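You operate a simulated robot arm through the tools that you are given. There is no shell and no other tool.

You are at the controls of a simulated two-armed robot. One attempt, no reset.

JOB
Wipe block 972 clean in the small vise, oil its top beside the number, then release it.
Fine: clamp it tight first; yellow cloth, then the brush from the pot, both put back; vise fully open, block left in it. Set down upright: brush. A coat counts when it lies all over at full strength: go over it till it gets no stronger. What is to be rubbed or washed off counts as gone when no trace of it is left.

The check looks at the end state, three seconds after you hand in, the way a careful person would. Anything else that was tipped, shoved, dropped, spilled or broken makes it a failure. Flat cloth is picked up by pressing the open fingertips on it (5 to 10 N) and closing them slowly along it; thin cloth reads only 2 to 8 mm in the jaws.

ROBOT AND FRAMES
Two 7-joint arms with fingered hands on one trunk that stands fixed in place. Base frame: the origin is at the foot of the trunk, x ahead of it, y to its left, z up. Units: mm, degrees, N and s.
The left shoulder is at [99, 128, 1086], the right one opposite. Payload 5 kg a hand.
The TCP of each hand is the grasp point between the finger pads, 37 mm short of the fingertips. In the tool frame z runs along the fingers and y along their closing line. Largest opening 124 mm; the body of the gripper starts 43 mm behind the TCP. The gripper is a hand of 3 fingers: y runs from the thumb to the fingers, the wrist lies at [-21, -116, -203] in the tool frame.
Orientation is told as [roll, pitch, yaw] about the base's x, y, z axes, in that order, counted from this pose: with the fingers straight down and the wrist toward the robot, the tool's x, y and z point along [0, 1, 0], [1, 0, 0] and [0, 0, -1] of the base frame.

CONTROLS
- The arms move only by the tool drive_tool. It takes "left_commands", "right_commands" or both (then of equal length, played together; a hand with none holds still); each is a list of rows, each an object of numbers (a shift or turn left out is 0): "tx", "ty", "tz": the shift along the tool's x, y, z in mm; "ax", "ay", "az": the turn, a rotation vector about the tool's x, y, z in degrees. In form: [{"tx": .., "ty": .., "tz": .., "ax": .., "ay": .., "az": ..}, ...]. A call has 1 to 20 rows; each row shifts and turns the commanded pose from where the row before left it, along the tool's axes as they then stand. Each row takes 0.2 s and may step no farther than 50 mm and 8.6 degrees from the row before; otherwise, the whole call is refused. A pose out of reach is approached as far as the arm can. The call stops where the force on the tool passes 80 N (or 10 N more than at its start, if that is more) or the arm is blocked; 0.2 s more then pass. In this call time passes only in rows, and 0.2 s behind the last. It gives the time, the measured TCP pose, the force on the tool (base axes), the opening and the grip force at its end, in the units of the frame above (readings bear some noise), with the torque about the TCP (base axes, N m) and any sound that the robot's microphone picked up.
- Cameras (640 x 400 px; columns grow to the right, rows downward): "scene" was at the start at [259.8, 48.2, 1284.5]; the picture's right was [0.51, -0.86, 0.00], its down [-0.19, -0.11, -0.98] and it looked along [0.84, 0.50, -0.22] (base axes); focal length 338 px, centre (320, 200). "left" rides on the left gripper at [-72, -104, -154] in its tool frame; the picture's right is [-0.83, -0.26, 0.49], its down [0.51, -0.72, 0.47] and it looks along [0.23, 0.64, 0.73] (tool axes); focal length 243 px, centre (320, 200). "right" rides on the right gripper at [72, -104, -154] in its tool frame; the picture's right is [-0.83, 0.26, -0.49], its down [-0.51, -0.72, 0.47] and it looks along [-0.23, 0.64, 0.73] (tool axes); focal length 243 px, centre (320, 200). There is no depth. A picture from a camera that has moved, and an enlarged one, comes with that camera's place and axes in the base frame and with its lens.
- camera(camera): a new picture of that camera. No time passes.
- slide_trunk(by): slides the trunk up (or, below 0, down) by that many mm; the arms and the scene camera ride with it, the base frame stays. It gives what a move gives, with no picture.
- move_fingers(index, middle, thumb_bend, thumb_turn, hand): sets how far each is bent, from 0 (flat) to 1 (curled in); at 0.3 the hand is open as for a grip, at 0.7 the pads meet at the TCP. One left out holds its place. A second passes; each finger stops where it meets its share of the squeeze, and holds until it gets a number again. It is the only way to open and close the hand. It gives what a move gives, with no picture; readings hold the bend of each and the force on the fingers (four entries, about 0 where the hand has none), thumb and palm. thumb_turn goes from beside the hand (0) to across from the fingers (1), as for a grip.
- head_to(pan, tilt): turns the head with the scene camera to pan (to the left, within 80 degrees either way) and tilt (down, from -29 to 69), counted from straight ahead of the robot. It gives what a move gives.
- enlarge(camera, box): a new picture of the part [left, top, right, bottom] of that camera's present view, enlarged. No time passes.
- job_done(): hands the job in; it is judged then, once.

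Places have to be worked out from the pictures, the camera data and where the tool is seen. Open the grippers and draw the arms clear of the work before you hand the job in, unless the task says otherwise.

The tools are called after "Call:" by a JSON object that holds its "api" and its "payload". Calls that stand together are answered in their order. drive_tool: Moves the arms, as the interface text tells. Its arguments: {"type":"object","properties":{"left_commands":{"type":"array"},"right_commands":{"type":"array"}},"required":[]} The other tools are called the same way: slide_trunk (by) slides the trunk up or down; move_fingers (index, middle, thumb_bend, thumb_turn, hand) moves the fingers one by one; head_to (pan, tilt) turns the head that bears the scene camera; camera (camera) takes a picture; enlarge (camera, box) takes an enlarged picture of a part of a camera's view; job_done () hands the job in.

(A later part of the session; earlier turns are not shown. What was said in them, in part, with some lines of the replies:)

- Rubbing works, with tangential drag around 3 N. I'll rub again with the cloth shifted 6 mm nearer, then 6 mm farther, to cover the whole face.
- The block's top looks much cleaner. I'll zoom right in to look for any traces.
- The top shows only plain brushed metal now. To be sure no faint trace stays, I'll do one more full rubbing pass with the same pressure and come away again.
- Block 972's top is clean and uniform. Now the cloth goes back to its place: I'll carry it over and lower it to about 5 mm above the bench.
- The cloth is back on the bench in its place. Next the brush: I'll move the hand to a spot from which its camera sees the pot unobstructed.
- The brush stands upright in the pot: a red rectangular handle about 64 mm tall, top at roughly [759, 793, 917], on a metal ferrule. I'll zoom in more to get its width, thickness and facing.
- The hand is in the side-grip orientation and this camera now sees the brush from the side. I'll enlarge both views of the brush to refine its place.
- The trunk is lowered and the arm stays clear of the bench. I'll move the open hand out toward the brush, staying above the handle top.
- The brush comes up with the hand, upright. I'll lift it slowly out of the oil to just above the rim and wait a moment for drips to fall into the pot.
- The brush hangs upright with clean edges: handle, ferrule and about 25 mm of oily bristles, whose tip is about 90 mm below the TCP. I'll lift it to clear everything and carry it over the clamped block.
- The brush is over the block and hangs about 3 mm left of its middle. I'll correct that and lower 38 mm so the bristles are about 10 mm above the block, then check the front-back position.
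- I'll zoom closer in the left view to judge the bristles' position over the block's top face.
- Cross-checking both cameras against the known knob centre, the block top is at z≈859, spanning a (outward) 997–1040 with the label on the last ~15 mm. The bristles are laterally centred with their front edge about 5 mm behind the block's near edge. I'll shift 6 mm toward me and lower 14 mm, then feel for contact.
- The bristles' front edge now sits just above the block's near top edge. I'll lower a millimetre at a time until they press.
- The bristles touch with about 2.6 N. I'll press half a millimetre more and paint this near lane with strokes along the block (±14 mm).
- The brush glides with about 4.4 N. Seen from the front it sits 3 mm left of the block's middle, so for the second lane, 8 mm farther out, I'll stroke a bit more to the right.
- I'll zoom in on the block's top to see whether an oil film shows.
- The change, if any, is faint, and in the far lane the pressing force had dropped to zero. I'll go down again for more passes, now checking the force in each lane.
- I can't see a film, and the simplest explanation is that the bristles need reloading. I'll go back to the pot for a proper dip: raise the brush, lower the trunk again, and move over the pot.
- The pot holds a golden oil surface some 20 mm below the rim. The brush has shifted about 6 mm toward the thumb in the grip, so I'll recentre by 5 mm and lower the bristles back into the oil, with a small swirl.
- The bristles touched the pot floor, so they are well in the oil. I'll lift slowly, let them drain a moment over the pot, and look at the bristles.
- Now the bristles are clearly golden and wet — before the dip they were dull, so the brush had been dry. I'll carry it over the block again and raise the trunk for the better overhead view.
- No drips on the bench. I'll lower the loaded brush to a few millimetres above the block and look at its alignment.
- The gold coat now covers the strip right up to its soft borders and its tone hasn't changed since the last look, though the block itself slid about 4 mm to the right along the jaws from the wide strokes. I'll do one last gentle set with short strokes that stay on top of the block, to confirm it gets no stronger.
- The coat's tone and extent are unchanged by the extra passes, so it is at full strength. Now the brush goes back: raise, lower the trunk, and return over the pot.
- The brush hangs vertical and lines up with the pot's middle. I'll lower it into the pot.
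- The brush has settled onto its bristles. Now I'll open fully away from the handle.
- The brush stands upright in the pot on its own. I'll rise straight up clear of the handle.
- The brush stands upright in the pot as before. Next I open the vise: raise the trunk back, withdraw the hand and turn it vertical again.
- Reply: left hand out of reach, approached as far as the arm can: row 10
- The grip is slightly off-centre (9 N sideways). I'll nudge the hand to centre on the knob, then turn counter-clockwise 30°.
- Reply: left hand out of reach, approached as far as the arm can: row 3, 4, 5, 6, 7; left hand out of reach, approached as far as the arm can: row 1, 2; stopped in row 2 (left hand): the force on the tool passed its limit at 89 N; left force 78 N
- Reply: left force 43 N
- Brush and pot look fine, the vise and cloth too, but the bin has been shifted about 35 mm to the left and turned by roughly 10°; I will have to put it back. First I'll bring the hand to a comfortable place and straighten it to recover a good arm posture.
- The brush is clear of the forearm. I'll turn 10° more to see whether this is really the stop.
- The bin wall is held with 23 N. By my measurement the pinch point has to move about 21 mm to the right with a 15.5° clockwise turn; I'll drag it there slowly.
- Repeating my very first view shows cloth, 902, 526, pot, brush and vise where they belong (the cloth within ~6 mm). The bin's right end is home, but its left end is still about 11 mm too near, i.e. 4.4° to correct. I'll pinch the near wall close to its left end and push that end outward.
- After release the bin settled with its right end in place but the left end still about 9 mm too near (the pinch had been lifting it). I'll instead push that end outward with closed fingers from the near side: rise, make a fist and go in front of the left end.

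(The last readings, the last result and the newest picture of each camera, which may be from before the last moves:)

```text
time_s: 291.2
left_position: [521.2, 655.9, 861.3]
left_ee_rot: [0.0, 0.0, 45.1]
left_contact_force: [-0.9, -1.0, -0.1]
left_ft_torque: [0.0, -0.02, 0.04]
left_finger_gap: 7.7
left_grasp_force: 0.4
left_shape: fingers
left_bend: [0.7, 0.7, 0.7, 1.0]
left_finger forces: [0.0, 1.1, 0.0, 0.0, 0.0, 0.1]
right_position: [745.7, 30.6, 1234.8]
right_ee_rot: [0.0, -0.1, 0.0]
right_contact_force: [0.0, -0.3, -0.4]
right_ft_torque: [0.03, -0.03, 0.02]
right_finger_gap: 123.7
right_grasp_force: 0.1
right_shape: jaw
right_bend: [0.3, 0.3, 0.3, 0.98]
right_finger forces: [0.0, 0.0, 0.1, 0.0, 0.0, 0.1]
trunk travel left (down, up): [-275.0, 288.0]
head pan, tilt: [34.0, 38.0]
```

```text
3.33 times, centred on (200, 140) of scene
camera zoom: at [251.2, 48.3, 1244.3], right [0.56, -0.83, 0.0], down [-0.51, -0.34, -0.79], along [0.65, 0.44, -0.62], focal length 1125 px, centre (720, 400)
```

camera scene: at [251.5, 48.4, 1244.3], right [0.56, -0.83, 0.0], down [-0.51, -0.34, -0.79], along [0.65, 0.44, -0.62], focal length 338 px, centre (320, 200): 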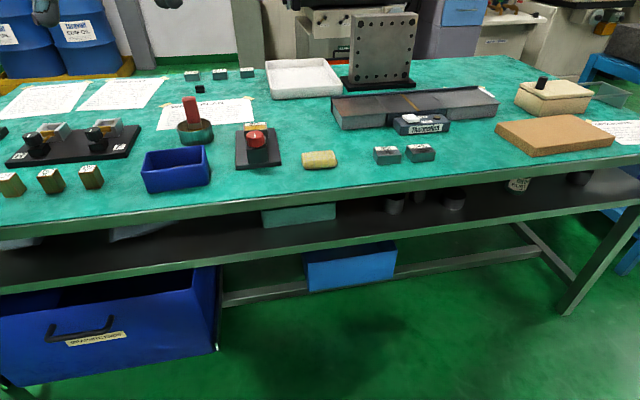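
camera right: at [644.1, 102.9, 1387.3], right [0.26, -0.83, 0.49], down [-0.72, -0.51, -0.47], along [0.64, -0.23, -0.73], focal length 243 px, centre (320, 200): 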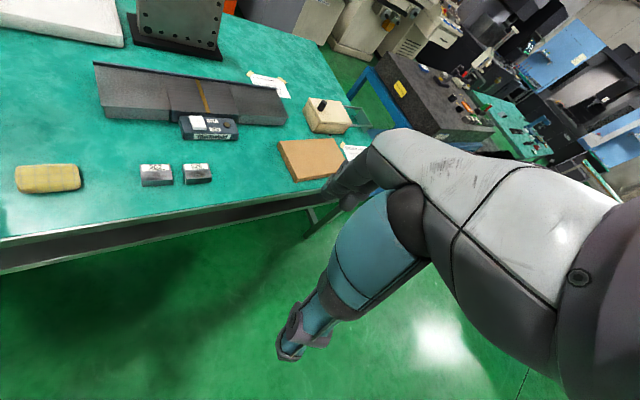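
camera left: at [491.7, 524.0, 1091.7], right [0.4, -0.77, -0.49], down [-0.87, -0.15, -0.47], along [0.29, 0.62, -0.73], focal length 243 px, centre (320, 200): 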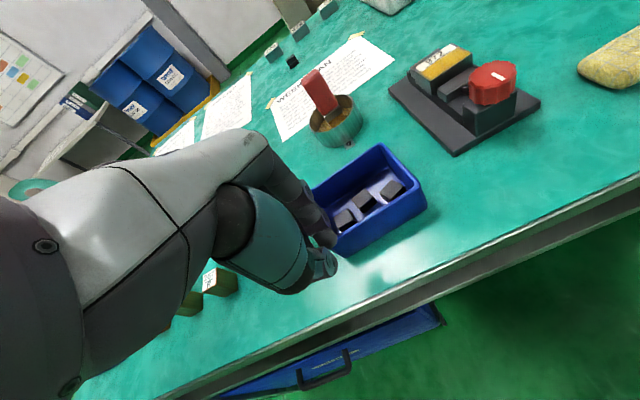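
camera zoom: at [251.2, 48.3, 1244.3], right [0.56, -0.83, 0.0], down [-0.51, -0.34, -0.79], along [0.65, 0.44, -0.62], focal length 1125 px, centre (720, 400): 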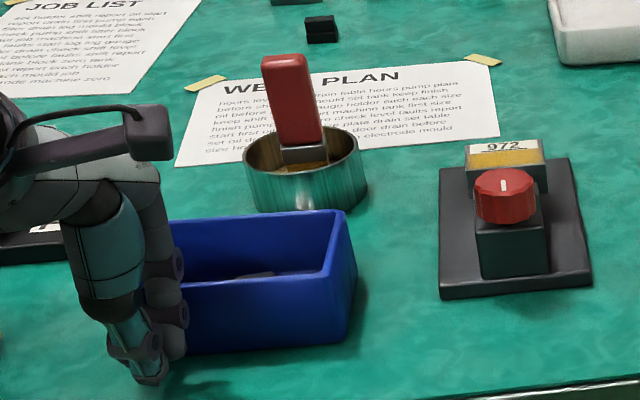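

Call:
{"api": "drive_tool", "payload": {"left_commands": [{"ty": -10}, {"tz": -30}, {"tz": -40}, {"tx": 30}, {"tx": 30}]}}

Call:
{"api": "enlarge", "payload": {"camera": "scene", "box": [140, 80, 260, 200]}}

```text
time_s: 292.4
left_position: [473.4, 691.1, 932.8]
left_ee_rot: [-0.1, -0.1, 45.0]
left_contact_force: [-0.2, 0.3, 0.5]
left_ft_torque: [0.01, 0.0, -0.01]
left_finger_gap: 7.4
left_grasp_force: 0.1
left_shape: fingers
left_bend: [0.7, 0.7, 0.7, 1.0]
left_finger forces: [0.0, 0.0, 0.0, 0.1, 0.1, 0.0]
right_position: [745.5, 31.3, 1236.5]
right_ee_rot: [0.1, -0.1, 0.0]
right_contact_force: [-0.5, 1.0, 0.5]
right_ft_torque: [-0.01, 0.0, 0.02]
right_finger_gap: 124.0
right_grasp_force: 0.1
right_shape: jaw
right_bend: [0.3, 0.3, 0.3, 0.98]
right_finger forces: [0.1, 0.0, 0.0, 0.0, 0.0, 0.0]
trunk travel left (down, up): [-275.0, 288.0]
head pan, tilt: [34.0, 38.0]
```

```text
3.33 times, centred on (200, 140) of scene
camera zoom: at [250.7, 48.0, 1244.4], right [0.56, -0.83, 0.0], down [-0.51, -0.34, -0.79], along [0.65, 0.44, -0.62], focal length 1125 px, centre (720, 400)
```

zoom: 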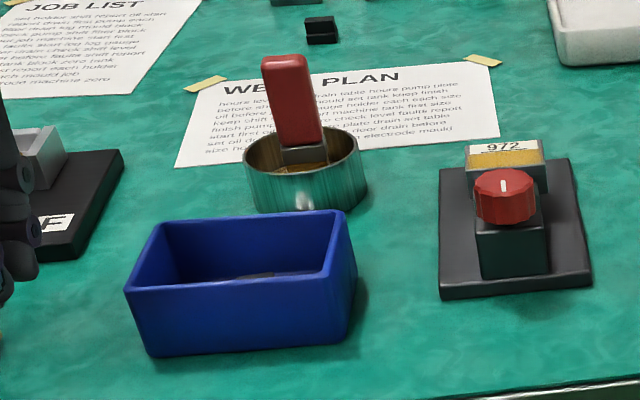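

The push went a bit too far: the left end is now about 10 mm and the right end 5 mm too far out. I'll hook the near wall loosely with the fingers inside (no squeeze) and draw it back by the needed amount.

Call:
{"api": "move_fingers", "payload": {"hand": "left", "index": 0.5, "middle": 0.5, "thumb_bend": 0.5}}

Call:
{"api": "drive_tool", "payload": {"left_commands": [{"tx": -28.7, "ty": 19.5}, {"tx": -28.7, "ty": 19.5}, {"tx": -28.6, "ty": 19.5}, {"az": 2.7}, {"tz": 25}, {"tz": 20}, {"tz": 10}]}}

Call:
{"api": "move_fingers", "payload": {"hand": "left", "index": 0.62, "middle": 0.62, "thumb_bend": 0.62}}

Call:
{"api": "enlarge", "payload": {"camera": "left", "box": [250, 150, 450, 350]}}

Call:
{"api": "enlarge", "payload": {"camera": "scene", "box": [140, 80, 260, 200]}}

```text
time_s: 293.4
left_position: [472.5, 692.2, 932.1]
left_ee_rot: [0.0, 0.1, 45.0]
left_contact_force: [0.6, 0.3, -1.4]
left_ft_torque: [-0.01, 0.04, -0.04]
left_finger_gap: 66.9
left_grasp_force: 0.0
left_shape: fingers
left_bend: [0.5, 0.5, 0.5, 1.0]
left_finger forces: [0.0, 0.0, 0.0, 0.0, 0.0, 0.0]
right_position: [745.4, 30.8, 1235.5]
right_ee_rot: [0.0, 0.0, 0.0]
right_contact_force: [-0.2, -0.5, 0.0]
right_ft_torque: [0.06, -0.02, 0.04]
right_finger_gap: 123.8
right_grasp_force: 0.0
right_shape: jaw
right_bend: [0.3, 0.3, 0.3, 0.98]
right_finger forces: [0.0, 0.0, 0.1, 0.0, 0.0, 0.1]
trunk travel left (down, up): [-275.0, 288.0]
head pan, tilt: [34.0, 38.0]
```

```text
time_s: 295.0
left_position: [575.6, 673.5, 876.9]
left_ee_rot: [0.0, 0.0, 42.4]
left_contact_force: [0.0, -0.3, -0.3]
left_ft_torque: [0.01, -0.02, 0.0]
left_finger_gap: 67.2
left_grasp_force: 0.0
left_shape: fingers
left_bend: [0.5, 0.5, 0.5, 1.0]
left_finger forces: [0.0, 0.0, 0.0, 0.0, 0.0, 0.1]
right_position: [746.6, 31.3, 1233.7]
right_ee_rot: [-0.1, 0.0, -0.1]
right_contact_force: [0.4, 0.5, -0.3]
right_ft_torque: [-0.02, -0.03, -0.03]
right_finger_gap: 123.7
right_grasp_force: 0.1
right_shape: jaw
right_bend: [0.3, 0.3, 0.3, 0.98]
right_finger forces: [0.0, 0.0, 0.1, 0.1, 0.0, 0.0]
trunk travel left (down, up): [-275.0, 288.0]
head pan, tilt: [34.0, 38.0]
```

```text
time_s: 296.0
left_position: [575.8, 673.6, 875.5]
left_ee_rot: [0.0, 0.1, 42.3]
left_contact_force: [0.2, -1.2, -0.6]
left_ft_torque: [-0.02, -0.03, -0.01]
left_finger_gap: 31.2
left_grasp_force: 0.0
left_shape: fingers
left_bend: [0.62, 0.62, 0.62, 1.0]
left_finger forces: [0.0, 0.0, 0.0, 0.1, 0.0, 0.0]
right_position: [745.2, 31.6, 1235.7]
right_ee_rot: [0.0, 0.0, -0.1]
right_contact_force: [0.1, 0.2, 0.2]
right_ft_torque: [0.0, 0.02, -0.03]
right_finger_gap: 124.0
right_grasp_force: 0.1
right_shape: jaw
right_bend: [0.3, 0.3, 0.3, 0.98]
right_finger forces: [0.0, 0.0, 0.0, 0.0, 0.1, 0.0]
trunk travel left (down, up): [-275.0, 288.0]
head pan, tilt: [34.0, 38.0]
```

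```text
2.00 times, centred on (350, 250) of left
camera zoom: at [546.9, 549.3, 1029.3], right [0.37, -0.79, -0.49], down [-0.88, -0.11, -0.47], along [0.32, 0.6, -0.73], focal length 485 px, centre (260, 100)
```

zoom: 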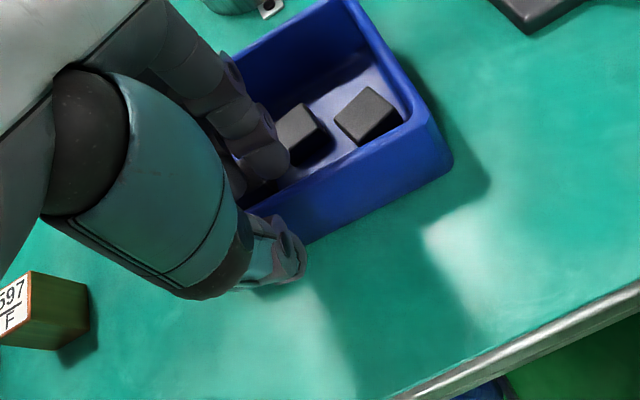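

```text
3.33 times, centred on (200, 140) of scene
camera zoom: at [251.3, 48.4, 1244.3], right [0.56, -0.83, 0.0], down [-0.51, -0.34, -0.79], along [0.65, 0.44, -0.62], focal length 1125 px, centre (720, 400)
```

zoom: 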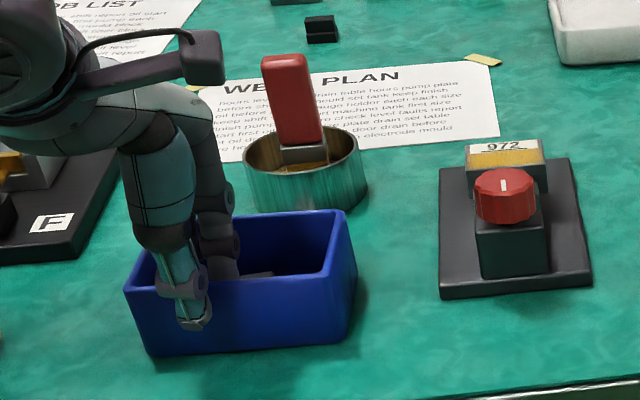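

The hook is in place without contact. I'll draw toward me until the fingers touch, then the needed 8 mm.

Call:
{"api": "drive_tool", "payload": {"left_commands": [{"ty": -5}, {"ty": -4}]}}

Call:
{"api": "drive_tool", "payload": {"left_commands": [{"ty": -2}]}}

Call:
{"api": "drive_tool", "payload": {"left_commands": [{"ty": -2}]}}

```text
time_s: 296.6
left_position: [570.4, 666.2, 875.6]
left_ee_rot: [0.1, 0.0, 42.4]
left_contact_force: [0.1, -0.2, 0.2]
left_ft_torque: [0.0, -0.02, -0.02]
left_finger_gap: 31.1
left_grasp_force: 0.0
left_shape: fingers
left_bend: [0.62, 0.62, 0.62, 1.0]
left_finger forces: [0.1, 0.0, 0.0, 0.0, 0.1, 0.0]
right_position: [746.1, 30.5, 1234.1]
right_ee_rot: [0.0, 0.0, 0.0]
right_contact_force: [-1.3, 0.0, -0.1]
right_ft_torque: [0.03, 0.01, -0.04]
right_finger_gap: 123.6
right_grasp_force: 0.0
right_shape: jaw
right_bend: [0.3, 0.3, 0.3, 0.98]
right_finger forces: [0.0, 0.0, 0.0, 0.0, 0.1, 0.0]
trunk travel left (down, up): [-275.0, 288.0]
head pan, tilt: [34.0, 38.0]
```

```text
time_s: 297.0
left_position: [566.9, 666.0, 876.3]
left_ee_rot: [0.0, 0.1, 42.5]
left_contact_force: [0.2, -0.1, 0.8]
left_ft_torque: [0.0, -0.03, -0.04]
left_finger_gap: 31.2
left_grasp_force: 0.0
left_shape: fingers
left_bend: [0.62, 0.62, 0.62, 1.0]
left_finger forces: [0.0, 0.1, 0.1, 0.0, 0.1, 0.0]
right_position: [746.8, 31.2, 1235.3]
right_ee_rot: [0.1, 0.0, 0.0]
right_contact_force: [0.9, 0.0, 0.6]
right_ft_torque: [-0.01, 0.01, 0.0]
right_finger_gap: 123.8
right_grasp_force: 0.1
right_shape: jaw
right_bend: [0.3, 0.3, 0.3, 0.98]
right_finger forces: [0.1, 0.0, 0.0, 0.1, 0.0, 0.0]
trunk travel left (down, up): [-275.0, 288.0]
head pan, tilt: [34.0, 38.0]
```

```text
time_s: 297.4
left_position: [566.3, 664.0, 876.7]
left_ee_rot: [0.0, 0.1, 42.3]
left_contact_force: [0.8, 1.0, -0.2]
left_ft_torque: [0.03, -0.02, 0.03]
left_finger_gap: 31.3
left_grasp_force: 0.3
left_shape: fingers
left_bend: [0.62, 0.62, 0.62, 1.0]
left_finger forces: [0.4, 0.4, 0.0, 0.0, 0.0, 0.1]
right_position: [745.8, 30.3, 1234.5]
right_ee_rot: [0.0, 0.0, -0.1]
right_contact_force: [0.2, -0.3, 0.5]
right_ft_torque: [-0.03, -0.01, 0.0]
right_finger_gap: 123.8
right_grasp_force: 0.1
right_shape: jaw
right_bend: [0.3, 0.3, 0.3, 0.98]
right_finger forces: [0.0, 0.0, 0.0, 0.0, 0.0, 0.1]
trunk travel left (down, up): [-275.0, 288.0]
head pan, tilt: [34.0, 38.0]
```

Both fingers touch the inner wall (0.4 N each). Now 6 mm more, then a look.

Call:
{"api": "drive_tool", "payload": {"left_commands": [{"ty": -2}, {"ty": -2}, {"ty": -2}]}}

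Call:
{"api": "enlarge", "payload": {"camera": "scene", "box": [140, 80, 260, 200]}}

```text
time_s: 298.2
left_position: [561.6, 661.3, 875.5]
left_ee_rot: [0.0, 0.0, 42.4]
left_contact_force: [1.8, 1.1, 0.5]
left_ft_torque: [0.03, -0.11, 0.0]
left_finger_gap: 31.6
left_grasp_force: 1.1
left_shape: fingers
left_bend: [0.61, 0.62, 0.62, 1.0]
left_finger forces: [1.1, 0.7, 0.1, 0.0, 0.0, 0.0]
right_position: [746.8, 30.4, 1234.1]
right_ee_rot: [0.0, 0.0, 0.0]
right_contact_force: [0.4, 0.0, -0.8]
right_ft_torque: [0.0, -0.03, 0.0]
right_finger_gap: 123.9
right_grasp_force: 0.1
right_shape: jaw
right_bend: [0.3, 0.3, 0.3, 0.98]
right_finger forces: [0.0, 0.0, 0.0, 0.1, 0.0, 0.1]
trunk travel left (down, up): [-275.0, 288.0]
head pan, tilt: [34.0, 38.0]
```

```text
3.33 times, centred on (200, 140) of scene
camera zoom: at [251.4, 48.4, 1244.3], right [0.56, -0.83, 0.0], down [-0.51, -0.34, -0.79], along [0.65, 0.44, -0.62], focal length 1125 px, centre (720, 400)
```

zoom: 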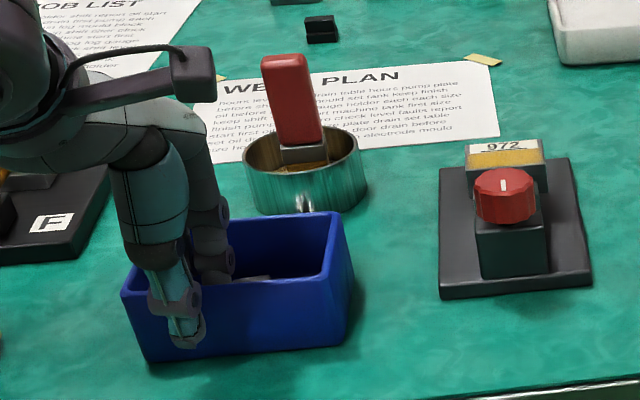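

Almost there: about 3–4 mm more toward me. One more small pull.

Call:
{"api": "drive_tool", "payload": {"left_commands": [{"ty": -1.7}, {"ty": -1.7}]}}

Call:
{"api": "drive_tool", "payload": {"left_commands": [{"ty": 5}, {"ty": 6}]}}

Call:
{"api": "enlarge", "payload": {"camera": "scene", "box": [140, 80, 260, 200]}}

```text
time_s: 298.8
left_position: [558.7, 658.8, 876.1]
left_ee_rot: [-0.1, 0.1, 42.4]
left_contact_force: [0.8, 0.9, 0.6]
left_ft_torque: [0.01, -0.04, 0.05]
left_finger_gap: 32.0
left_grasp_force: 1.1
left_shape: fingers
left_bend: [0.61, 0.62, 0.62, 1.0]
left_finger forces: [1.1, 0.3, 0.0, 0.0, 0.0, 0.1]
right_position: [747.0, 31.2, 1234.4]
right_ee_rot: [-0.1, -0.1, 0.1]
right_contact_force: [0.5, 0.1, 0.0]
right_ft_torque: [-0.02, -0.01, 0.01]
right_finger_gap: 123.7
right_grasp_force: 0.0
right_shape: jaw
right_bend: [0.3, 0.3, 0.3, 0.98]
right_finger forces: [0.0, 0.0, 0.1, 0.1, 0.0, 0.0]
trunk travel left (down, up): [-275.0, 288.0]
head pan, tilt: [34.0, 38.0]
```

```text
time_s: 299.4
left_position: [568.1, 666.2, 874.5]
left_ee_rot: [0.0, 0.0, 42.3]
left_contact_force: [0.0, -0.5, -0.3]
left_ft_torque: [-0.02, -0.01, -0.01]
left_finger_gap: 31.3
left_grasp_force: 0.1
left_shape: fingers
left_bend: [0.62, 0.62, 0.62, 1.0]
left_finger forces: [0.0, 0.0, 0.1, 0.0, 0.0, 0.1]
right_position: [746.7, 30.9, 1236.3]
right_ee_rot: [0.0, 0.0, -0.1]
right_contact_force: [0.2, 0.3, -0.5]
right_ft_torque: [-0.02, -0.04, 0.0]
right_finger_gap: 123.7
right_grasp_force: 0.0
right_shape: jaw
right_bend: [0.3, 0.3, 0.3, 0.98]
right_finger forces: [0.1, 0.1, 0.0, 0.0, 0.0, 0.1]
trunk travel left (down, up): [-275.0, 288.0]
head pan, tilt: [34.0, 38.0]
```

```text
3.33 times, centred on (200, 140) of scene
camera zoom: at [251.6, 48.7, 1244.2], right [0.56, -0.83, 0.0], down [-0.51, -0.34, -0.79], along [0.65, 0.44, -0.62], focal length 1125 px, centre (720, 400)
```

zoom: 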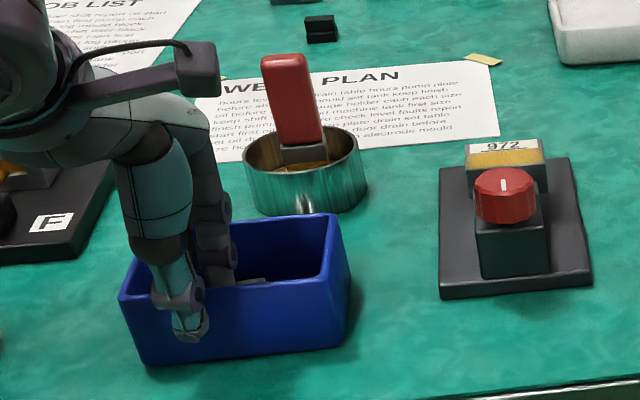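

The bin's corners now agree with the original view within 3–5 px (about 3 mm). I'll rise and verify from the overhead reference pose.

Call:
{"api": "drive_tool", "payload": {"left_commands": [{"tz": -25}, {"tz": -40}, {"tz": -40}, {"tz": -40}, {"tz": -33}]}}

Call:
{"api": "move_fingers", "payload": {"hand": "left", "index": 0.3, "middle": 0.3, "thumb_bend": 0.3}}

Call:
{"api": "drive_tool", "payload": {"left_commands": [{"az": -2.9}, {"tx": -28, "ty": 16.5}, {"tx": -28, "ty": 16.5}, {"tx": 0}]}}

Call:
{"api": "enlarge", "payload": {"camera": "left", "box": [310, 240, 430, 340]}}

```text
time_s: 300.6
left_position: [564.1, 666.3, 1053.6]
left_ee_rot: [0.0, 0.1, 42.4]
left_contact_force: [-0.2, -0.9, 1.4]
left_ft_torque: [0.03, -0.01, 0.0]
left_finger_gap: 31.2
left_grasp_force: 0.1
left_shape: fingers
left_bend: [0.62, 0.62, 0.62, 1.0]
left_finger forces: [0.0, 0.0, 0.0, 0.1, 0.0, 0.1]
right_position: [746.3, 30.7, 1234.7]
right_ee_rot: [0.0, 0.0, -0.1]
right_contact_force: [0.3, 0.2, -0.3]
right_ft_torque: [-0.01, -0.01, 0.02]
right_finger_gap: 123.6
right_grasp_force: 0.1
right_shape: jaw
right_bend: [0.3, 0.3, 0.3, 0.98]
right_finger forces: [0.0, 0.0, 0.0, 0.1, 0.0, 0.1]
trunk travel left (down, up): [-275.0, 288.0]
head pan, tilt: [34.0, 38.0]
```

```text
time_s: 301.6
left_position: [563.4, 666.7, 1053.2]
left_ee_rot: [0.0, 0.1, 42.3]
left_contact_force: [0.1, -0.1, -0.5]
left_ft_torque: [0.01, -0.01, -0.02]
left_finger_gap: 128.3
left_grasp_force: 0.0
left_shape: fingers
left_bend: [0.3, 0.3, 0.3, 0.98]
left_finger forces: [0.1, 0.1, 0.1, 0.0, 0.0, 0.0]
right_position: [746.7, 30.6, 1234.3]
right_ee_rot: [0.0, 0.0, 0.0]
right_contact_force: [-0.1, 0.0, 0.9]
right_ft_torque: [-0.02, -0.01, -0.05]
right_finger_gap: 123.7
right_grasp_force: 0.1
right_shape: jaw
right_bend: [0.3, 0.3, 0.3, 0.98]
right_finger forces: [0.0, 0.0, 0.0, 0.0, 0.0, 0.0]
trunk travel left (down, up): [-275.0, 288.0]
head pan, tilt: [34.0, 38.0]
```

```text
time_s: 302.6
left_position: [628.4, 650.4, 1055.1]
left_ee_rot: [0.0, 0.0, 45.2]
left_contact_force: [-0.6, -0.4, 0.3]
left_ft_torque: [0.01, -0.03, -0.03]
left_finger_gap: 128.5
left_grasp_force: 0.0
left_shape: fingers
left_bend: [0.3, 0.3, 0.3, 0.98]
left_finger forces: [0.1, 0.0, 0.0, 0.0, 0.0, 0.1]
right_position: [744.2, 29.2, 1235.7]
right_ee_rot: [0.1, -0.1, -0.1]
right_contact_force: [-0.3, -0.4, 0.1]
right_ft_torque: [0.0, -0.05, 0.01]
right_finger_gap: 123.8
right_grasp_force: 0.1
right_shape: jaw
right_bend: [0.3, 0.3, 0.3, 0.98]
right_finger forces: [0.0, 0.0, 0.0, 0.0, 0.0, 0.0]
trunk travel left (down, up): [-275.0, 288.0]
head pan, tilt: [34.0, 38.0]
```

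```text
4.00 times, centred on (370, 290) of left
camera zoom: at [606.0, 524.7, 1208.4], right [0.41, -0.77, -0.49], down [-0.87, -0.16, -0.47], along [0.29, 0.62, -0.73], focal length 970 px, centre (120, -160)
```

zoom: 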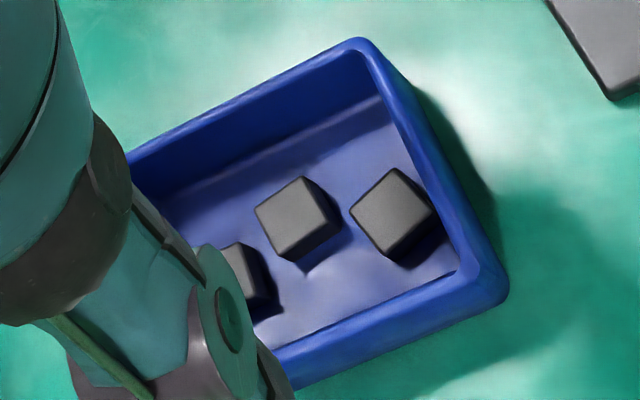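

Seen from above, the bin is back to within about 4 mm and 1° of its original pose, with the cubes inside where they were. I'll park the left hand at its start pose and compare the remaining areas with my first pictures.

Call:
{"api": "drive_tool", "payload": {"left_commands": [{"tx": -2, "ty": -37, "tz": -25}, {"tx": -2, "ty": -37, "tz": -25}, {"tx": -2, "ty": -37, "tz": -25}, {"tx": -2, "ty": -37, "tz": -25}, {"tx": -2, "ty": -37, "tz": -25}, {"tx": -2, "ty": -36, "tz": -25}, {"az": 7.53}, {"az": 7.53}, {"az": 7.53}, {"az": 7.53}, {"az": 7.53}, {"az": 7.53}]}}

Call:
{"api": "enlarge", "payload": {"camera": "scene", "box": [0, 100, 150, 200]}}

Call:
{"api": "enlarge", "payload": {"camera": "scene", "box": [140, 80, 260, 200]}}

Call:
{"api": "enlarge", "payload": {"camera": "scene", "box": [220, 110, 300, 190]}}

```text
time_s: 305.2
left_position: [483.3, 484.7, 1202.5]
left_ee_rot: [-0.1, 0.0, 0.0]
left_contact_force: [0.0, 0.4, 0.2]
left_ft_torque: [-0.03, 0.0, 0.01]
left_finger_gap: 128.6
left_grasp_force: 0.0
left_shape: fingers
left_bend: [0.3, 0.3, 0.3, 0.98]
left_finger forces: [0.0, 0.0, 0.0, 0.0, 0.1, 0.0]
right_position: [746.3, 32.1, 1235.0]
right_ee_rot: [-0.1, 0.0, -0.1]
right_contact_force: [0.1, -0.4, -0.2]
right_ft_torque: [0.01, -0.02, 0.01]
right_finger_gap: 123.7
right_grasp_force: 0.0
right_shape: jaw
right_bend: [0.3, 0.3, 0.3, 0.98]
right_finger forces: [0.1, 0.0, 0.0, 0.0, 0.1, 0.1]
trunk travel left (down, up): [-275.0, 288.0]
head pan, tilt: [34.0, 38.0]
```

```text
4.00 times, centred on (75, 150) of scene
camera zoom: at [251.5, 49.1, 1244.2], right [0.56, -0.83, 0.0], down [-0.51, -0.34, -0.79], along [0.65, 0.44, -0.62], focal length 1350 px, centre (1300, 400)
```

zoom: 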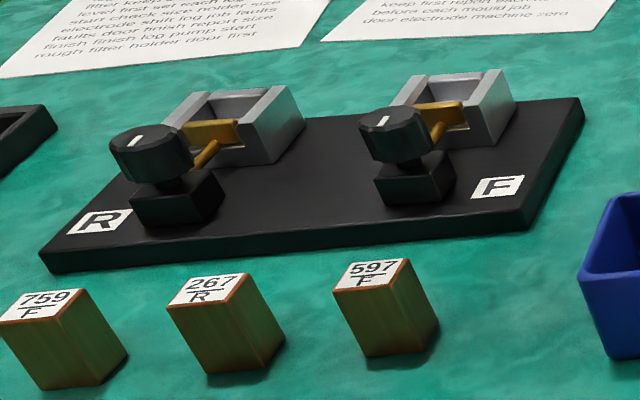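

```text
3.33 times, centred on (200, 140) of scene
camera zoom: at [251.5, 49.1, 1244.2], right [0.56, -0.83, 0.0], down [-0.51, -0.34, -0.79], along [0.65, 0.44, -0.62], focal length 1125 px, centre (720, 400)
```

zoom: 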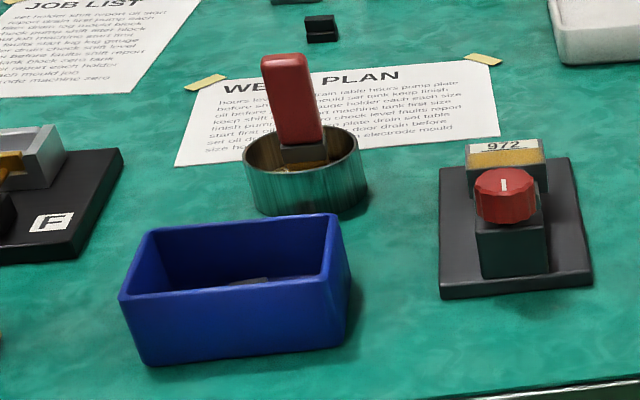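

```text
5.00 times, centred on (260, 150) of scene
camera zoom: at [251.5, 49.1, 1244.2], right [0.56, -0.83, 0.0], down [-0.51, -0.34, -0.79], along [0.65, 0.44, -0.62], focal length 1688 px, centre (620, 450)
```

zoom: 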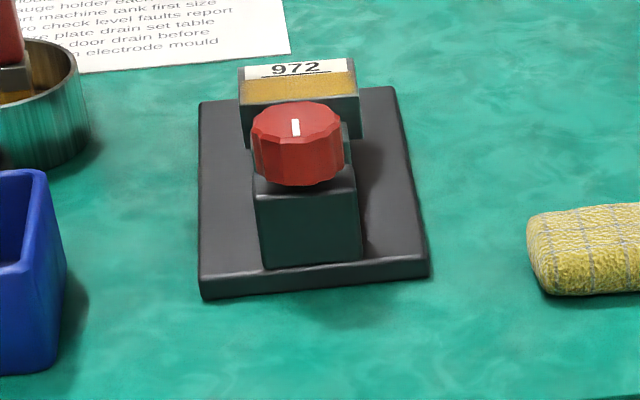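

Everything else is exactly as in my first pictures; only the bin is still about 4 mm left of its original place. I'll nudge it: go above it again, close the fingers, and dip the fist inside near the right wall.

Call:
{"api": "drive_tool", "payload": {"left_commands": [{"az": -7.53}, {"az": -7.53}, {"az": -7.53}, {"az": -7.53}, {"az": -7.53}, {"az": -7.53}, {"tx": 2.2, "ty": 37.5, "tz": 25}, {"tx": 2.2, "ty": 37.5, "tz": 25}, {"tx": 2.2, "ty": 37.5, "tz": 25}, {"tx": 2.2, "ty": 37.5, "tz": 25}, {"tx": 2.2, "ty": 37.5, "tz": 25}, {"tx": 2.2, "ty": 37.5, "tz": 25}]}}

Call:
{"api": "move_fingers", "payload": {"hand": "left", "index": 0.7, "middle": 0.7, "thumb_bend": 0.7}}

Call:
{"api": "camera", "payload": {"camera": "left"}}

```text
time_s: 307.8
left_position: [631.1, 652.2, 1052.3]
left_ee_rot: [0.0, 0.2, 45.3]
left_contact_force: [0.3, 0.2, -1.1]
left_ft_torque: [-0.05, 0.02, -0.02]
left_finger_gap: 128.4
left_grasp_force: 0.0
left_shape: fingers
left_bend: [0.3, 0.3, 0.3, 0.98]
left_finger forces: [0.0, 0.0, 0.0, 0.1, 0.0, 0.0]
right_position: [749.2, 32.9, 1233.6]
right_ee_rot: [0.0, 0.1, 0.0]
right_contact_force: [-0.1, -0.1, -1.3]
right_ft_torque: [-0.04, 0.02, 0.01]
right_finger_gap: 123.8
right_grasp_force: 0.1
right_shape: jaw
right_bend: [0.3, 0.3, 0.3, 0.98]
right_finger forces: [0.0, 0.1, 0.0, 0.0, 0.0, 0.0]
trunk travel left (down, up): [-275.0, 288.0]
head pan, tilt: [34.0, 38.0]
```

```text
time_s: 308.8
left_position: [631.5, 651.7, 1053.6]
left_ee_rot: [0.0, 0.1, 45.3]
left_contact_force: [0.3, 0.0, 0.0]
left_ft_torque: [0.01, 0.0, 0.01]
left_finger_gap: 7.7
left_grasp_force: 0.1
left_shape: fingers
left_bend: [0.7, 0.7, 0.7, 1.0]
left_finger forces: [0.1, 0.0, 0.1, 0.0, 0.0, 0.0]
right_position: [746.4, 30.4, 1234.7]
right_ee_rot: [-0.1, 0.0, 0.0]
right_contact_force: [0.9, 0.1, 0.0]
right_ft_torque: [-0.01, 0.05, -0.01]
right_finger_gap: 123.7
right_grasp_force: 0.2
right_shape: jaw
right_bend: [0.3, 0.3, 0.3, 0.98]
right_finger forces: [0.1, 0.0, 0.0, 0.0, 0.1, 0.1]
trunk travel left (down, up): [-275.0, 288.0]
head pan, tilt: [34.0, 38.0]
```

```text
taken
camera left: at [609.2, 525.9, 1206.7], right [0.4, -0.77, -0.49], down [-0.87, -0.16, -0.47], along [0.29, 0.62, -0.73], focal length 243 px, centre (320, 200)
```

left: 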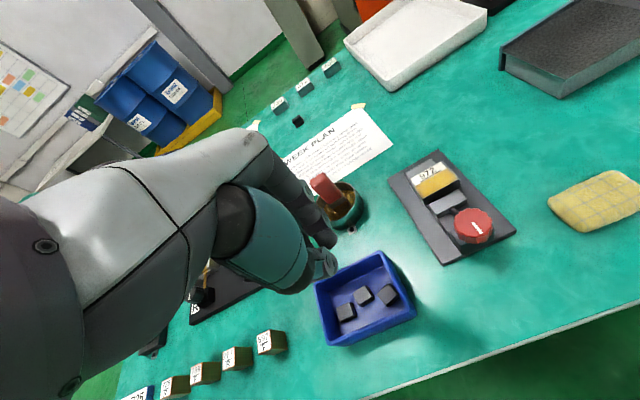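

Call:
{"api": "drive_tool", "payload": {"left_commands": [{"tx": 10}, {"tz": 40}, {"tz": 40}, {"tz": 40}, {"tz": 25}]}}

Call:
{"api": "camera", "payload": {"camera": "left"}}

Call:
{"api": "enlarge", "payload": {"camera": "scene", "box": [140, 80, 260, 200]}}

```text
time_s: 310.0
left_position: [625.9, 658.3, 907.5]
left_ee_rot: [0.0, 0.1, 45.2]
left_contact_force: [0.1, 0.0, -0.4]
left_ft_torque: [0.03, -0.02, -0.03]
left_finger_gap: 7.8
left_grasp_force: 0.1
left_shape: fingers
left_bend: [0.7, 0.7, 0.7, 1.0]
left_finger forces: [0.1, 0.0, 0.1, 0.0, 0.1, 0.0]
right_position: [746.9, 30.4, 1233.6]
right_ee_rot: [0.0, 0.0, 0.0]
right_contact_force: [0.1, -0.8, 0.1]
right_ft_torque: [0.0, 0.01, -0.01]
right_finger_gap: 123.7
right_grasp_force: 0.1
right_shape: jaw
right_bend: [0.3, 0.3, 0.3, 0.98]
right_finger forces: [0.0, 0.0, 0.0, 0.1, 0.0, 0.1]
trunk travel left (down, up): [-275.0, 288.0]
head pan, tilt: [34.0, 38.0]
```

```text
taken
camera left: at [602.9, 533.0, 1060.7], right [0.41, -0.77, -0.49], down [-0.87, -0.16, -0.47], along [0.29, 0.62, -0.73], focal length 243 px, centre (320, 200)
```

left: 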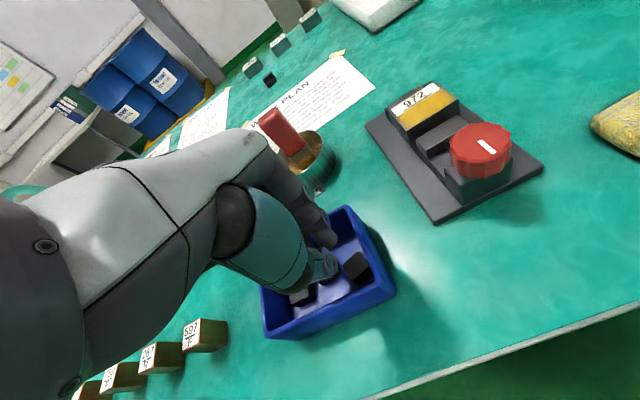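

```text
3.33 times, centred on (200, 140) of scene
camera zoom: at [251.9, 48.9, 1244.1], right [0.56, -0.83, 0.0], down [-0.51, -0.34, -0.79], along [0.65, 0.44, -0.62], focal length 1125 px, centre (720, 400)
```

zoom: 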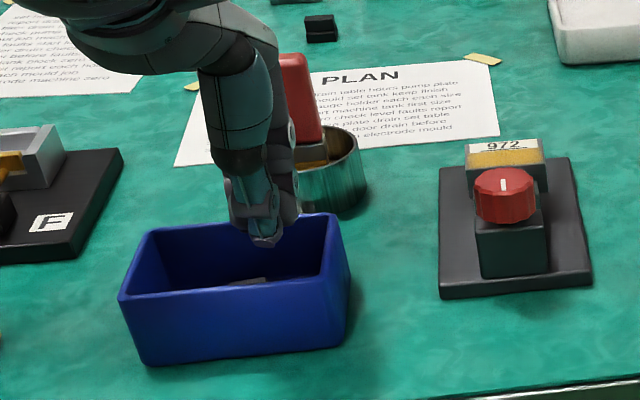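

Call:
{"api": "drive_tool", "payload": {"left_commands": [{"ty": -4}, {"tz": 10}, {"tz": 10}, {"tz": 9}]}}

Call:
{"api": "drive_tool", "payload": {"left_commands": [{"tx": -3}, {"tx": -2}]}}

Call:
{"api": "drive_tool", "payload": {"left_commands": [{"tx": -2}]}}

Call:
{"api": "camera", "payload": {"camera": "left"}}

```text
time_s: 311.0
left_position: [620.9, 656.8, 879.6]
left_ee_rot: [0.0, 0.1, 45.2]
left_contact_force: [0.1, 0.2, 0.0]
left_ft_torque: [-0.04, 0.0, -0.01]
left_finger_gap: 7.6
left_grasp_force: 0.0
left_shape: fingers
left_bend: [0.7, 0.7, 0.7, 1.0]
left_finger forces: [0.1, 0.1, 0.0, 0.1, 0.0, 0.0]
right_position: [746.8, 30.7, 1234.6]
right_ee_rot: [0.1, 0.0, 0.1]
right_contact_force: [-0.4, -0.3, -0.4]
right_ft_torque: [0.02, 0.01, -0.05]
right_finger_gap: 123.7
right_grasp_force: 0.1
right_shape: jaw
right_bend: [0.3, 0.3, 0.3, 0.98]
right_finger forces: [0.1, 0.0, 0.0, 0.0, 0.0, 0.0]
trunk travel left (down, up): [-275.0, 288.0]
head pan, tilt: [34.0, 38.0]
```

```text
time_s: 311.6
left_position: [624.7, 654.1, 878.6]
left_ee_rot: [0.0, 0.1, 45.2]
left_contact_force: [0.5, 1.2, 0.6]
left_ft_torque: [0.0, -0.02, 0.0]
left_finger_gap: 7.7
left_grasp_force: 0.1
left_shape: fingers
left_bend: [0.7, 0.7, 0.7, 1.0]
left_finger forces: [0.0, 0.0, 0.0, 0.0, 0.0, 0.0]
right_position: [746.5, 31.4, 1235.0]
right_ee_rot: [0.0, 0.0, 0.0]
right_contact_force: [-0.4, 1.0, -0.2]
right_ft_torque: [0.0, 0.02, 0.0]
right_finger_gap: 123.8
right_grasp_force: 0.1
right_shape: jaw
right_bend: [0.3, 0.3, 0.3, 0.98]
right_finger forces: [0.1, 0.0, 0.1, 0.0, 0.1, 0.0]
trunk travel left (down, up): [-275.0, 288.0]
head pan, tilt: [34.0, 38.0]
```

```text
time_s: 312.0
left_position: [626.8, 652.7, 879.7]
left_ee_rot: [0.0, 0.2, 45.3]
left_contact_force: [0.0, -0.2, 0.6]
left_ft_torque: [0.0, 0.0, 0.05]
left_finger_gap: 7.7
left_grasp_force: 0.0
left_shape: fingers
left_bend: [0.7, 0.7, 0.7, 1.0]
left_finger forces: [0.0, 0.0, 0.1, 0.0, 0.0, 0.0]
right_position: [746.8, 31.5, 1234.4]
right_ee_rot: [0.0, -0.1, 0.0]
right_contact_force: [1.1, 0.2, 0.0]
right_ft_torque: [0.01, -0.02, -0.01]
right_finger_gap: 123.8
right_grasp_force: 0.0
right_shape: jaw
right_bend: [0.3, 0.3, 0.3, 0.98]
right_finger forces: [0.1, 0.0, 0.0, 0.0, 0.1, 0.0]
trunk travel left (down, up): [-275.0, 288.0]
head pan, tilt: [34.0, 38.0]
```

```text
taken
camera left: at [605.0, 526.9, 1031.9], right [0.4, -0.77, -0.49], down [-0.87, -0.16, -0.47], along [0.29, 0.62, -0.73], focal length 243 px, centre (320, 200)
```

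left: 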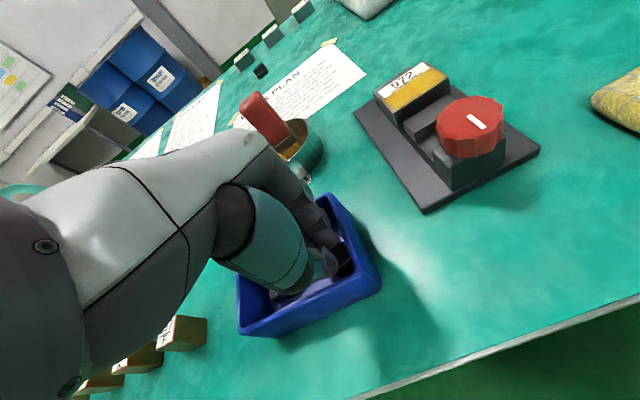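

No contact yet. I'll continue right in small steps until the wall is felt.

Call:
{"api": "drive_tool", "payload": {"left_commands": [{"tx": -2}, {"tx": -2}]}}

Call:
{"api": "drive_tool", "payload": {"left_commands": [{"tx": -2}]}}

Call:
{"api": "drive_tool", "payload": {"left_commands": [{"tx": -2}]}}

Call:
{"api": "enlarge", "payload": {"camera": "left", "box": [260, 160, 420, 330]}}

```text
time_s: 312.6
left_position: [629.2, 649.1, 880.9]
left_ee_rot: [0.0, 0.1, 45.2]
left_contact_force: [0.2, 0.1, 0.2]
left_ft_torque: [-0.01, 0.0, 0.02]
left_finger_gap: 7.7
left_grasp_force: 0.0
left_shape: fingers
left_bend: [0.7, 0.7, 0.7, 1.0]
left_finger forces: [0.0, 0.0, 0.1, 0.0, 0.0, 0.0]
right_position: [745.7, 30.6, 1234.6]
right_ee_rot: [0.0, 0.1, 0.0]
right_contact_force: [0.2, 0.1, 0.2]
right_ft_torque: [0.0, -0.01, -0.01]
right_finger_gap: 123.8
right_grasp_force: 0.1
right_shape: jaw
right_bend: [0.3, 0.3, 0.3, 0.98]
right_finger forces: [0.0, 0.1, 0.1, 0.0, 0.0, 0.0]
trunk travel left (down, up): [-275.0, 288.0]
head pan, tilt: [34.0, 38.0]
```

```text
time_s: 313.0
left_position: [630.7, 649.0, 879.3]
left_ee_rot: [0.0, 0.1, 45.3]
left_contact_force: [-0.4, 0.3, 0.4]
left_ft_torque: [0.04, 0.01, -0.01]
left_finger_gap: 7.3
left_grasp_force: 0.6
left_shape: fingers
left_bend: [0.7, 0.7, 0.7, 1.0]
left_finger forces: [0.4, 0.0, 0.0, 0.0, 0.0, 0.0]
right_position: [746.5, 30.9, 1235.4]
right_ee_rot: [0.1, 0.1, -0.1]
right_contact_force: [0.1, 0.1, 0.5]
right_ft_torque: [0.02, -0.01, 0.03]
right_finger_gap: 123.7
right_grasp_force: 0.0
right_shape: jaw
right_bend: [0.3, 0.3, 0.3, 0.98]
right_finger forces: [0.0, 0.1, 0.1, 0.0, 0.0, 0.1]
trunk travel left (down, up): [-275.0, 288.0]
head pan, tilt: [34.0, 38.0]
```

```text
time_s: 313.4
left_position: [631.3, 647.0, 880.4]
left_ee_rot: [-0.1, 0.1, 45.3]
left_contact_force: [0.0, -0.1, -0.8]
left_ft_torque: [0.01, 0.01, 0.02]
left_finger_gap: 7.6
left_grasp_force: 0.7
left_shape: fingers
left_bend: [0.7, 0.7, 0.7, 1.0]
left_finger forces: [1.1, 0.0, 0.1, 0.1, 0.1, 0.0]
right_position: [745.1, 31.2, 1234.9]
right_ee_rot: [-0.1, 0.0, -0.1]
right_contact_force: [0.9, 0.1, -0.4]
right_ft_torque: [-0.03, -0.01, 0.05]
right_finger_gap: 123.8
right_grasp_force: 0.0
right_shape: jaw
right_bend: [0.3, 0.3, 0.3, 0.98]
right_finger forces: [0.1, 0.0, 0.0, 0.0, 0.1, 0.0]
trunk travel left (down, up): [-275.0, 288.0]
head pan, tilt: [34.0, 38.0]
```

```text
2.35 times, centred on (340, 245) of left
camera zoom: at [609.6, 521.5, 1032.5], right [0.4, -0.77, -0.49], down [-0.87, -0.16, -0.47], along [0.29, 0.62, -0.73], focal length 571 px, centre (273, 94)
```

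zoom: 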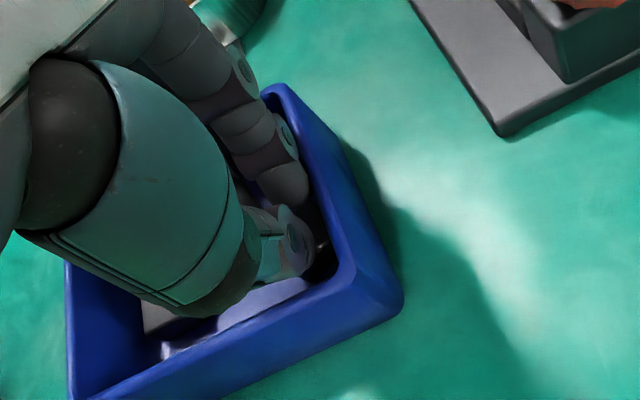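

The index finger now touches the right wall (1.1 N). I'll push 3 mm and check the scene view.

Call:
{"api": "drive_tool", "payload": {"left_commands": [{"tx": -1.5}, {"tx": -1.5}]}}

Call:
{"api": "enlarge", "payload": {"camera": "scene", "box": [140, 80, 260, 200]}}

Call:
{"api": "enlarge", "payload": {"camera": "scene", "box": [220, 110, 300, 190]}}

```text
time_s: 314.0
left_position: [634.4, 646.1, 879.6]
left_ee_rot: [0.0, 0.1, 45.3]
left_contact_force: [-0.6, 1.4, 1.4]
left_ft_torque: [0.03, 0.02, -0.01]
left_finger_gap: 7.3
left_grasp_force: 0.3
left_shape: fingers
left_bend: [0.7, 0.7, 0.7, 1.0]
left_finger forces: [1.5, 0.1, 0.0, 0.0, 0.1, 0.1]
right_position: [746.3, 32.0, 1235.2]
right_ee_rot: [0.0, 0.0, 0.0]
right_contact_force: [-0.2, -0.5, 0.0]
right_ft_torque: [0.04, -0.01, 0.01]
right_finger_gap: 123.7
right_grasp_force: 0.1
right_shape: jaw
right_bend: [0.3, 0.3, 0.3, 0.98]
right_finger forces: [0.0, 0.0, 0.0, 0.0, 0.0, 0.0]
trunk travel left (down, up): [-275.0, 288.0]
head pan, tilt: [34.0, 38.0]
```

```text
3.33 times, centred on (200, 140) of scene
camera zoom: at [251.3, 48.6, 1244.3], right [0.56, -0.83, 0.0], down [-0.51, -0.34, -0.79], along [0.65, 0.44, -0.62], focal length 1125 px, centre (720, 400)
```

zoom: 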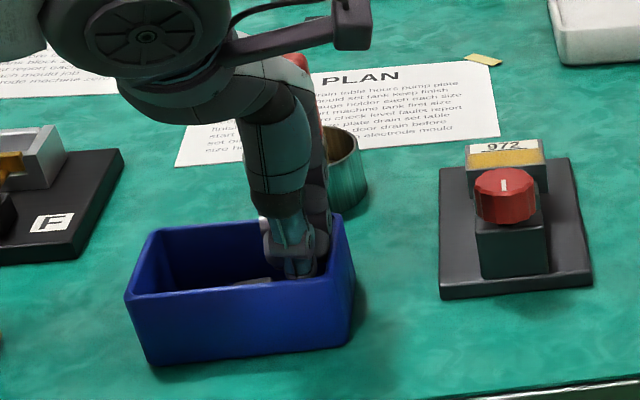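

```text
5.00 times, centred on (260, 150) of scene
camera zoom: at [251.3, 48.6, 1244.3], right [0.56, -0.83, 0.0], down [-0.51, -0.34, -0.79], along [0.65, 0.44, -0.62], focal length 1688 px, centre (620, 450)
```

zoom: 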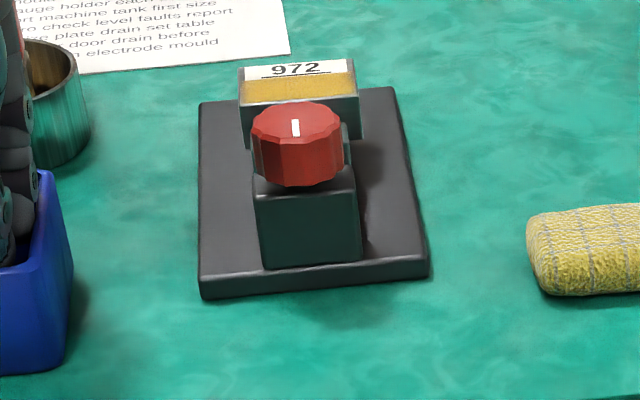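

The bin's corners now match the original view ((150, 365), (125, 296) and right edge 74 vs 75 px). I'll back off from the wall, rise and park the hand.

Call:
{"api": "drive_tool", "payload": {"left_commands": [{"tx": 4}, {"tx": 4}, {"tz": -20}, {"tz": -35}, {"tz": -40}, {"tz": -40}, {"tz": -39}]}}

Call:
{"api": "move_fingers", "payload": {"hand": "left", "index": 0.3, "middle": 0.3, "thumb_bend": 0.3}}

Call:
{"api": "drive_tool", "payload": {"left_commands": [{"tx": -2, "ty": -37, "tz": -25}, {"tx": -2, "ty": -37, "tz": -25}, {"tx": -2, "ty": -37, "tz": -25}, {"tx": -2, "ty": -37, "tz": -25}, {"tx": -2, "ty": -37, "tz": -25}, {"tx": -2, "ty": -36, "tz": -25}, {"az": 7.53}, {"az": 7.53}, {"az": 7.53}, {"az": 7.53}, {"az": 7.53}, {"az": 7.53}]}}

Call:
{"api": "enlarge", "payload": {"camera": "scene", "box": [140, 80, 260, 200]}}

Call:
{"api": "enlarge", "payload": {"camera": "scene", "box": [290, 130, 450, 180]}}

Call:
{"api": "camera", "payload": {"camera": "scene"}}

```text
time_s: 315.6
left_position: [630.1, 650.5, 1052.8]
left_ee_rot: [0.0, 0.1, 45.2]
left_contact_force: [0.6, -0.4, -0.4]
left_ft_torque: [-0.02, -0.02, 0.03]
left_finger_gap: 7.1
left_grasp_force: 0.0
left_shape: fingers
left_bend: [0.7, 0.7, 0.7, 1.0]
left_finger forces: [0.0, 0.1, 0.1, 0.0, 0.0, 0.1]
right_position: [747.1, 30.4, 1236.4]
right_ee_rot: [0.0, -0.1, 0.0]
right_contact_force: [-0.1, -0.1, -0.4]
right_ft_torque: [0.0, 0.0, -0.03]
right_finger_gap: 123.9
right_grasp_force: 0.1
right_shape: jaw
right_bend: [0.3, 0.3, 0.3, 0.98]
right_finger forces: [0.0, 0.1, 0.0, 0.2, 0.0, 0.1]
trunk travel left (down, up): [-275.0, 288.0]
head pan, tilt: [34.0, 38.0]
```

```text
time_s: 316.6
left_position: [631.2, 650.5, 1053.8]
left_ee_rot: [-0.1, 0.1, 45.2]
left_contact_force: [0.1, 0.3, 0.0]
left_ft_torque: [0.02, -0.02, -0.02]
left_finger_gap: 128.2
left_grasp_force: 0.0
left_shape: fingers
left_bend: [0.3, 0.3, 0.3, 0.98]
left_finger forces: [0.0, 0.0, 0.0, 0.0, 0.0, 0.0]
right_position: [746.8, 31.2, 1234.3]
right_ee_rot: [0.0, 0.0, 0.0]
right_contact_force: [0.9, 0.6, 0.2]
right_ft_torque: [-0.01, 0.01, -0.01]
right_finger_gap: 123.4
right_grasp_force: 0.0
right_shape: jaw
right_bend: [0.3, 0.3, 0.3, 0.98]
right_finger forces: [0.1, 0.1, 0.0, 0.0, 0.1, 0.1]
trunk travel left (down, up): [-275.0, 288.0]
head pan, tilt: [34.0, 38.0]
```

```text
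time_s: 319.2
left_position: [481.4, 485.9, 1203.5]
left_ee_rot: [0.0, 0.1, 0.0]
left_contact_force: [0.5, 0.5, -0.5]
left_ft_torque: [-0.03, 0.0, 0.02]
left_finger_gap: 128.5
left_grasp_force: 0.1
left_shape: fingers
left_bend: [0.3, 0.3, 0.3, 0.98]
left_finger forces: [0.1, 0.0, 0.0, 0.0, 0.0, 0.0]
right_position: [746.3, 32.2, 1234.2]
right_ee_rot: [0.0, 0.0, 0.0]
right_contact_force: [0.2, 0.5, -0.4]
right_ft_torque: [0.01, 0.03, 0.0]
right_finger_gap: 123.7
right_grasp_force: 0.0
right_shape: jaw
right_bend: [0.3, 0.3, 0.3, 0.98]
right_finger forces: [0.0, 0.0, 0.0, 0.0, 0.1, 0.0]
trunk travel left (down, up): [-275.0, 288.0]
head pan, tilt: [34.0, 38.0]
```

```text
3.33 times, centred on (200, 140) of scene
camera zoom: at [251.4, 49.0, 1244.2], right [0.56, -0.83, 0.0], down [-0.51, -0.34, -0.79], along [0.65, 0.44, -0.62], focal length 1125 px, centre (720, 400)
```

zoom: 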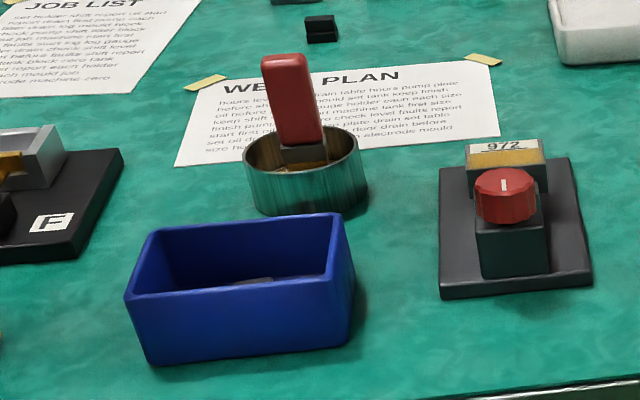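

```text
4.00 times, centred on (370, 155) of scene
camera zoom: at [251.4, 49.0, 1244.2], right [0.56, -0.83, 0.0], down [-0.51, -0.34, -0.79], along [0.65, 0.44, -0.62], focal length 1350 px, centre (120, 380)
```

zoom: 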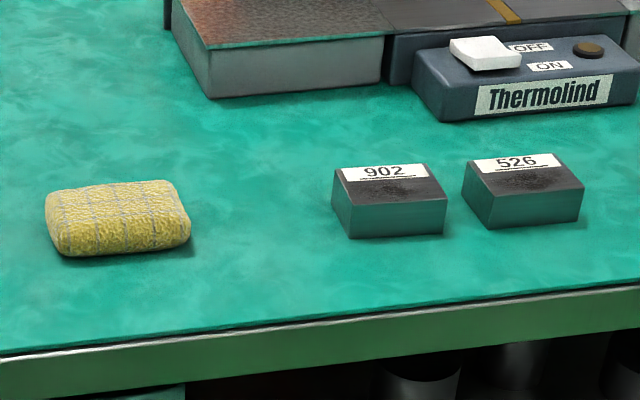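

```text
taken
camera scene: at [251.4, 49.0, 1244.2], right [0.56, -0.83, 0.0], down [-0.51, -0.34, -0.79], along [0.65, 0.44, -0.62], focal length 338 px, centre (320, 200)
```

scene: 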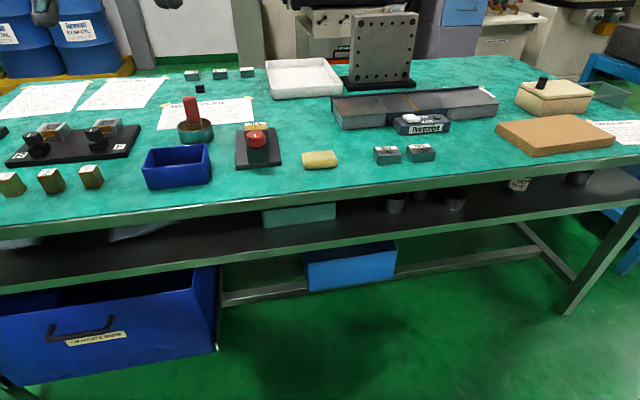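

The bench now looks the same as at the start apart from the finished block. A last close look at block 972's coat and at the brush before handing in.

Call:
{"api": "enlarge", "payload": {"camera": "scene", "box": [240, 116, 272, 138]}}

Call:
{"api": "enlarge", "payload": {"camera": "scene", "box": [170, 85, 225, 150]}}

```text
16.00 times, centred on (256, 127) of scene
camera zoom: at [251.4, 49.0, 1244.2], right [0.56, -0.83, 0.0], down [-0.51, -0.34, -0.79], along [0.65, 0.44, -0.62], focal length 5401 px, centre (1344, 1368)
```

zoom: 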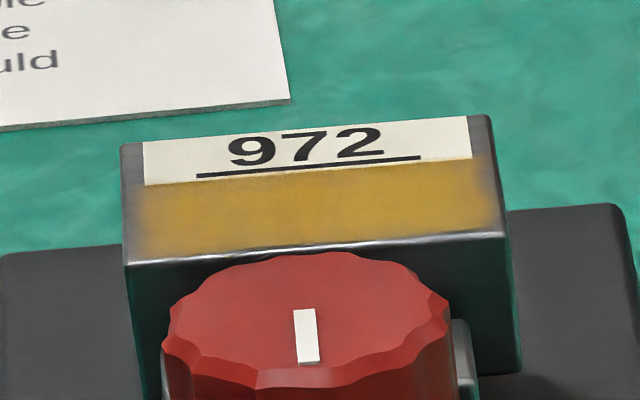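

```text
6.15 times, centred on (198, 118) of scene
camera zoom: at [251.4, 49.0, 1244.2], right [0.56, -0.83, 0.0], down [-0.51, -0.34, -0.79], along [0.65, 0.44, -0.62], focal length 2077 px, centre (1074, 708)
```

zoom: 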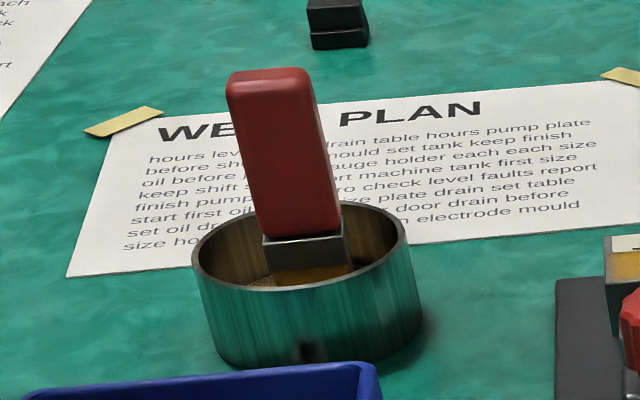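

The coat is even and the brush stands upright in its pot. The vise is fully open with 972 left in it, cloth and bin are back in place, and both hands are open and clear. Handing in.

Call:
{"api": "job_done", "payload": {}}

```text
The job is handed in.
```

I handed the job in. Block 972 is wiped clean, oiled beside its number and left in the small vise, which I turned back to its open stop. The yellow cloth and the brush are back in their places. I don't have the check's result.

- **Cleaning and oil:** In the last close-up the smudge is gone. The bare strip is evenly gold from the near edge to the label, with a softer band of a few millimetres at each end. Extra passes did not make it any stronger.
- **Brush:** It was dry when I first took it out, so the first strokes left nothing. After a dip in the pot it coated normally. It now stands upright in the pot.
- **Clamping:** I tightened the vise until the knob would not turn any further. The block still slid about 4 mm sideways along the jaws during some wide brush strokes.
- **Blue bin:** While I was opening the vise, the arm lost its position and the hand swung left. It pressed on the bench and shoved the blue bin. I moved the bin back until it matched my first pictures to within a millimetre or two, and its three cubes are still inside. Pot, brush, vise and the other blocks also match those pictures.
- **Cloth:** It lies about 5 mm nearer the bench edge than it did at the start.
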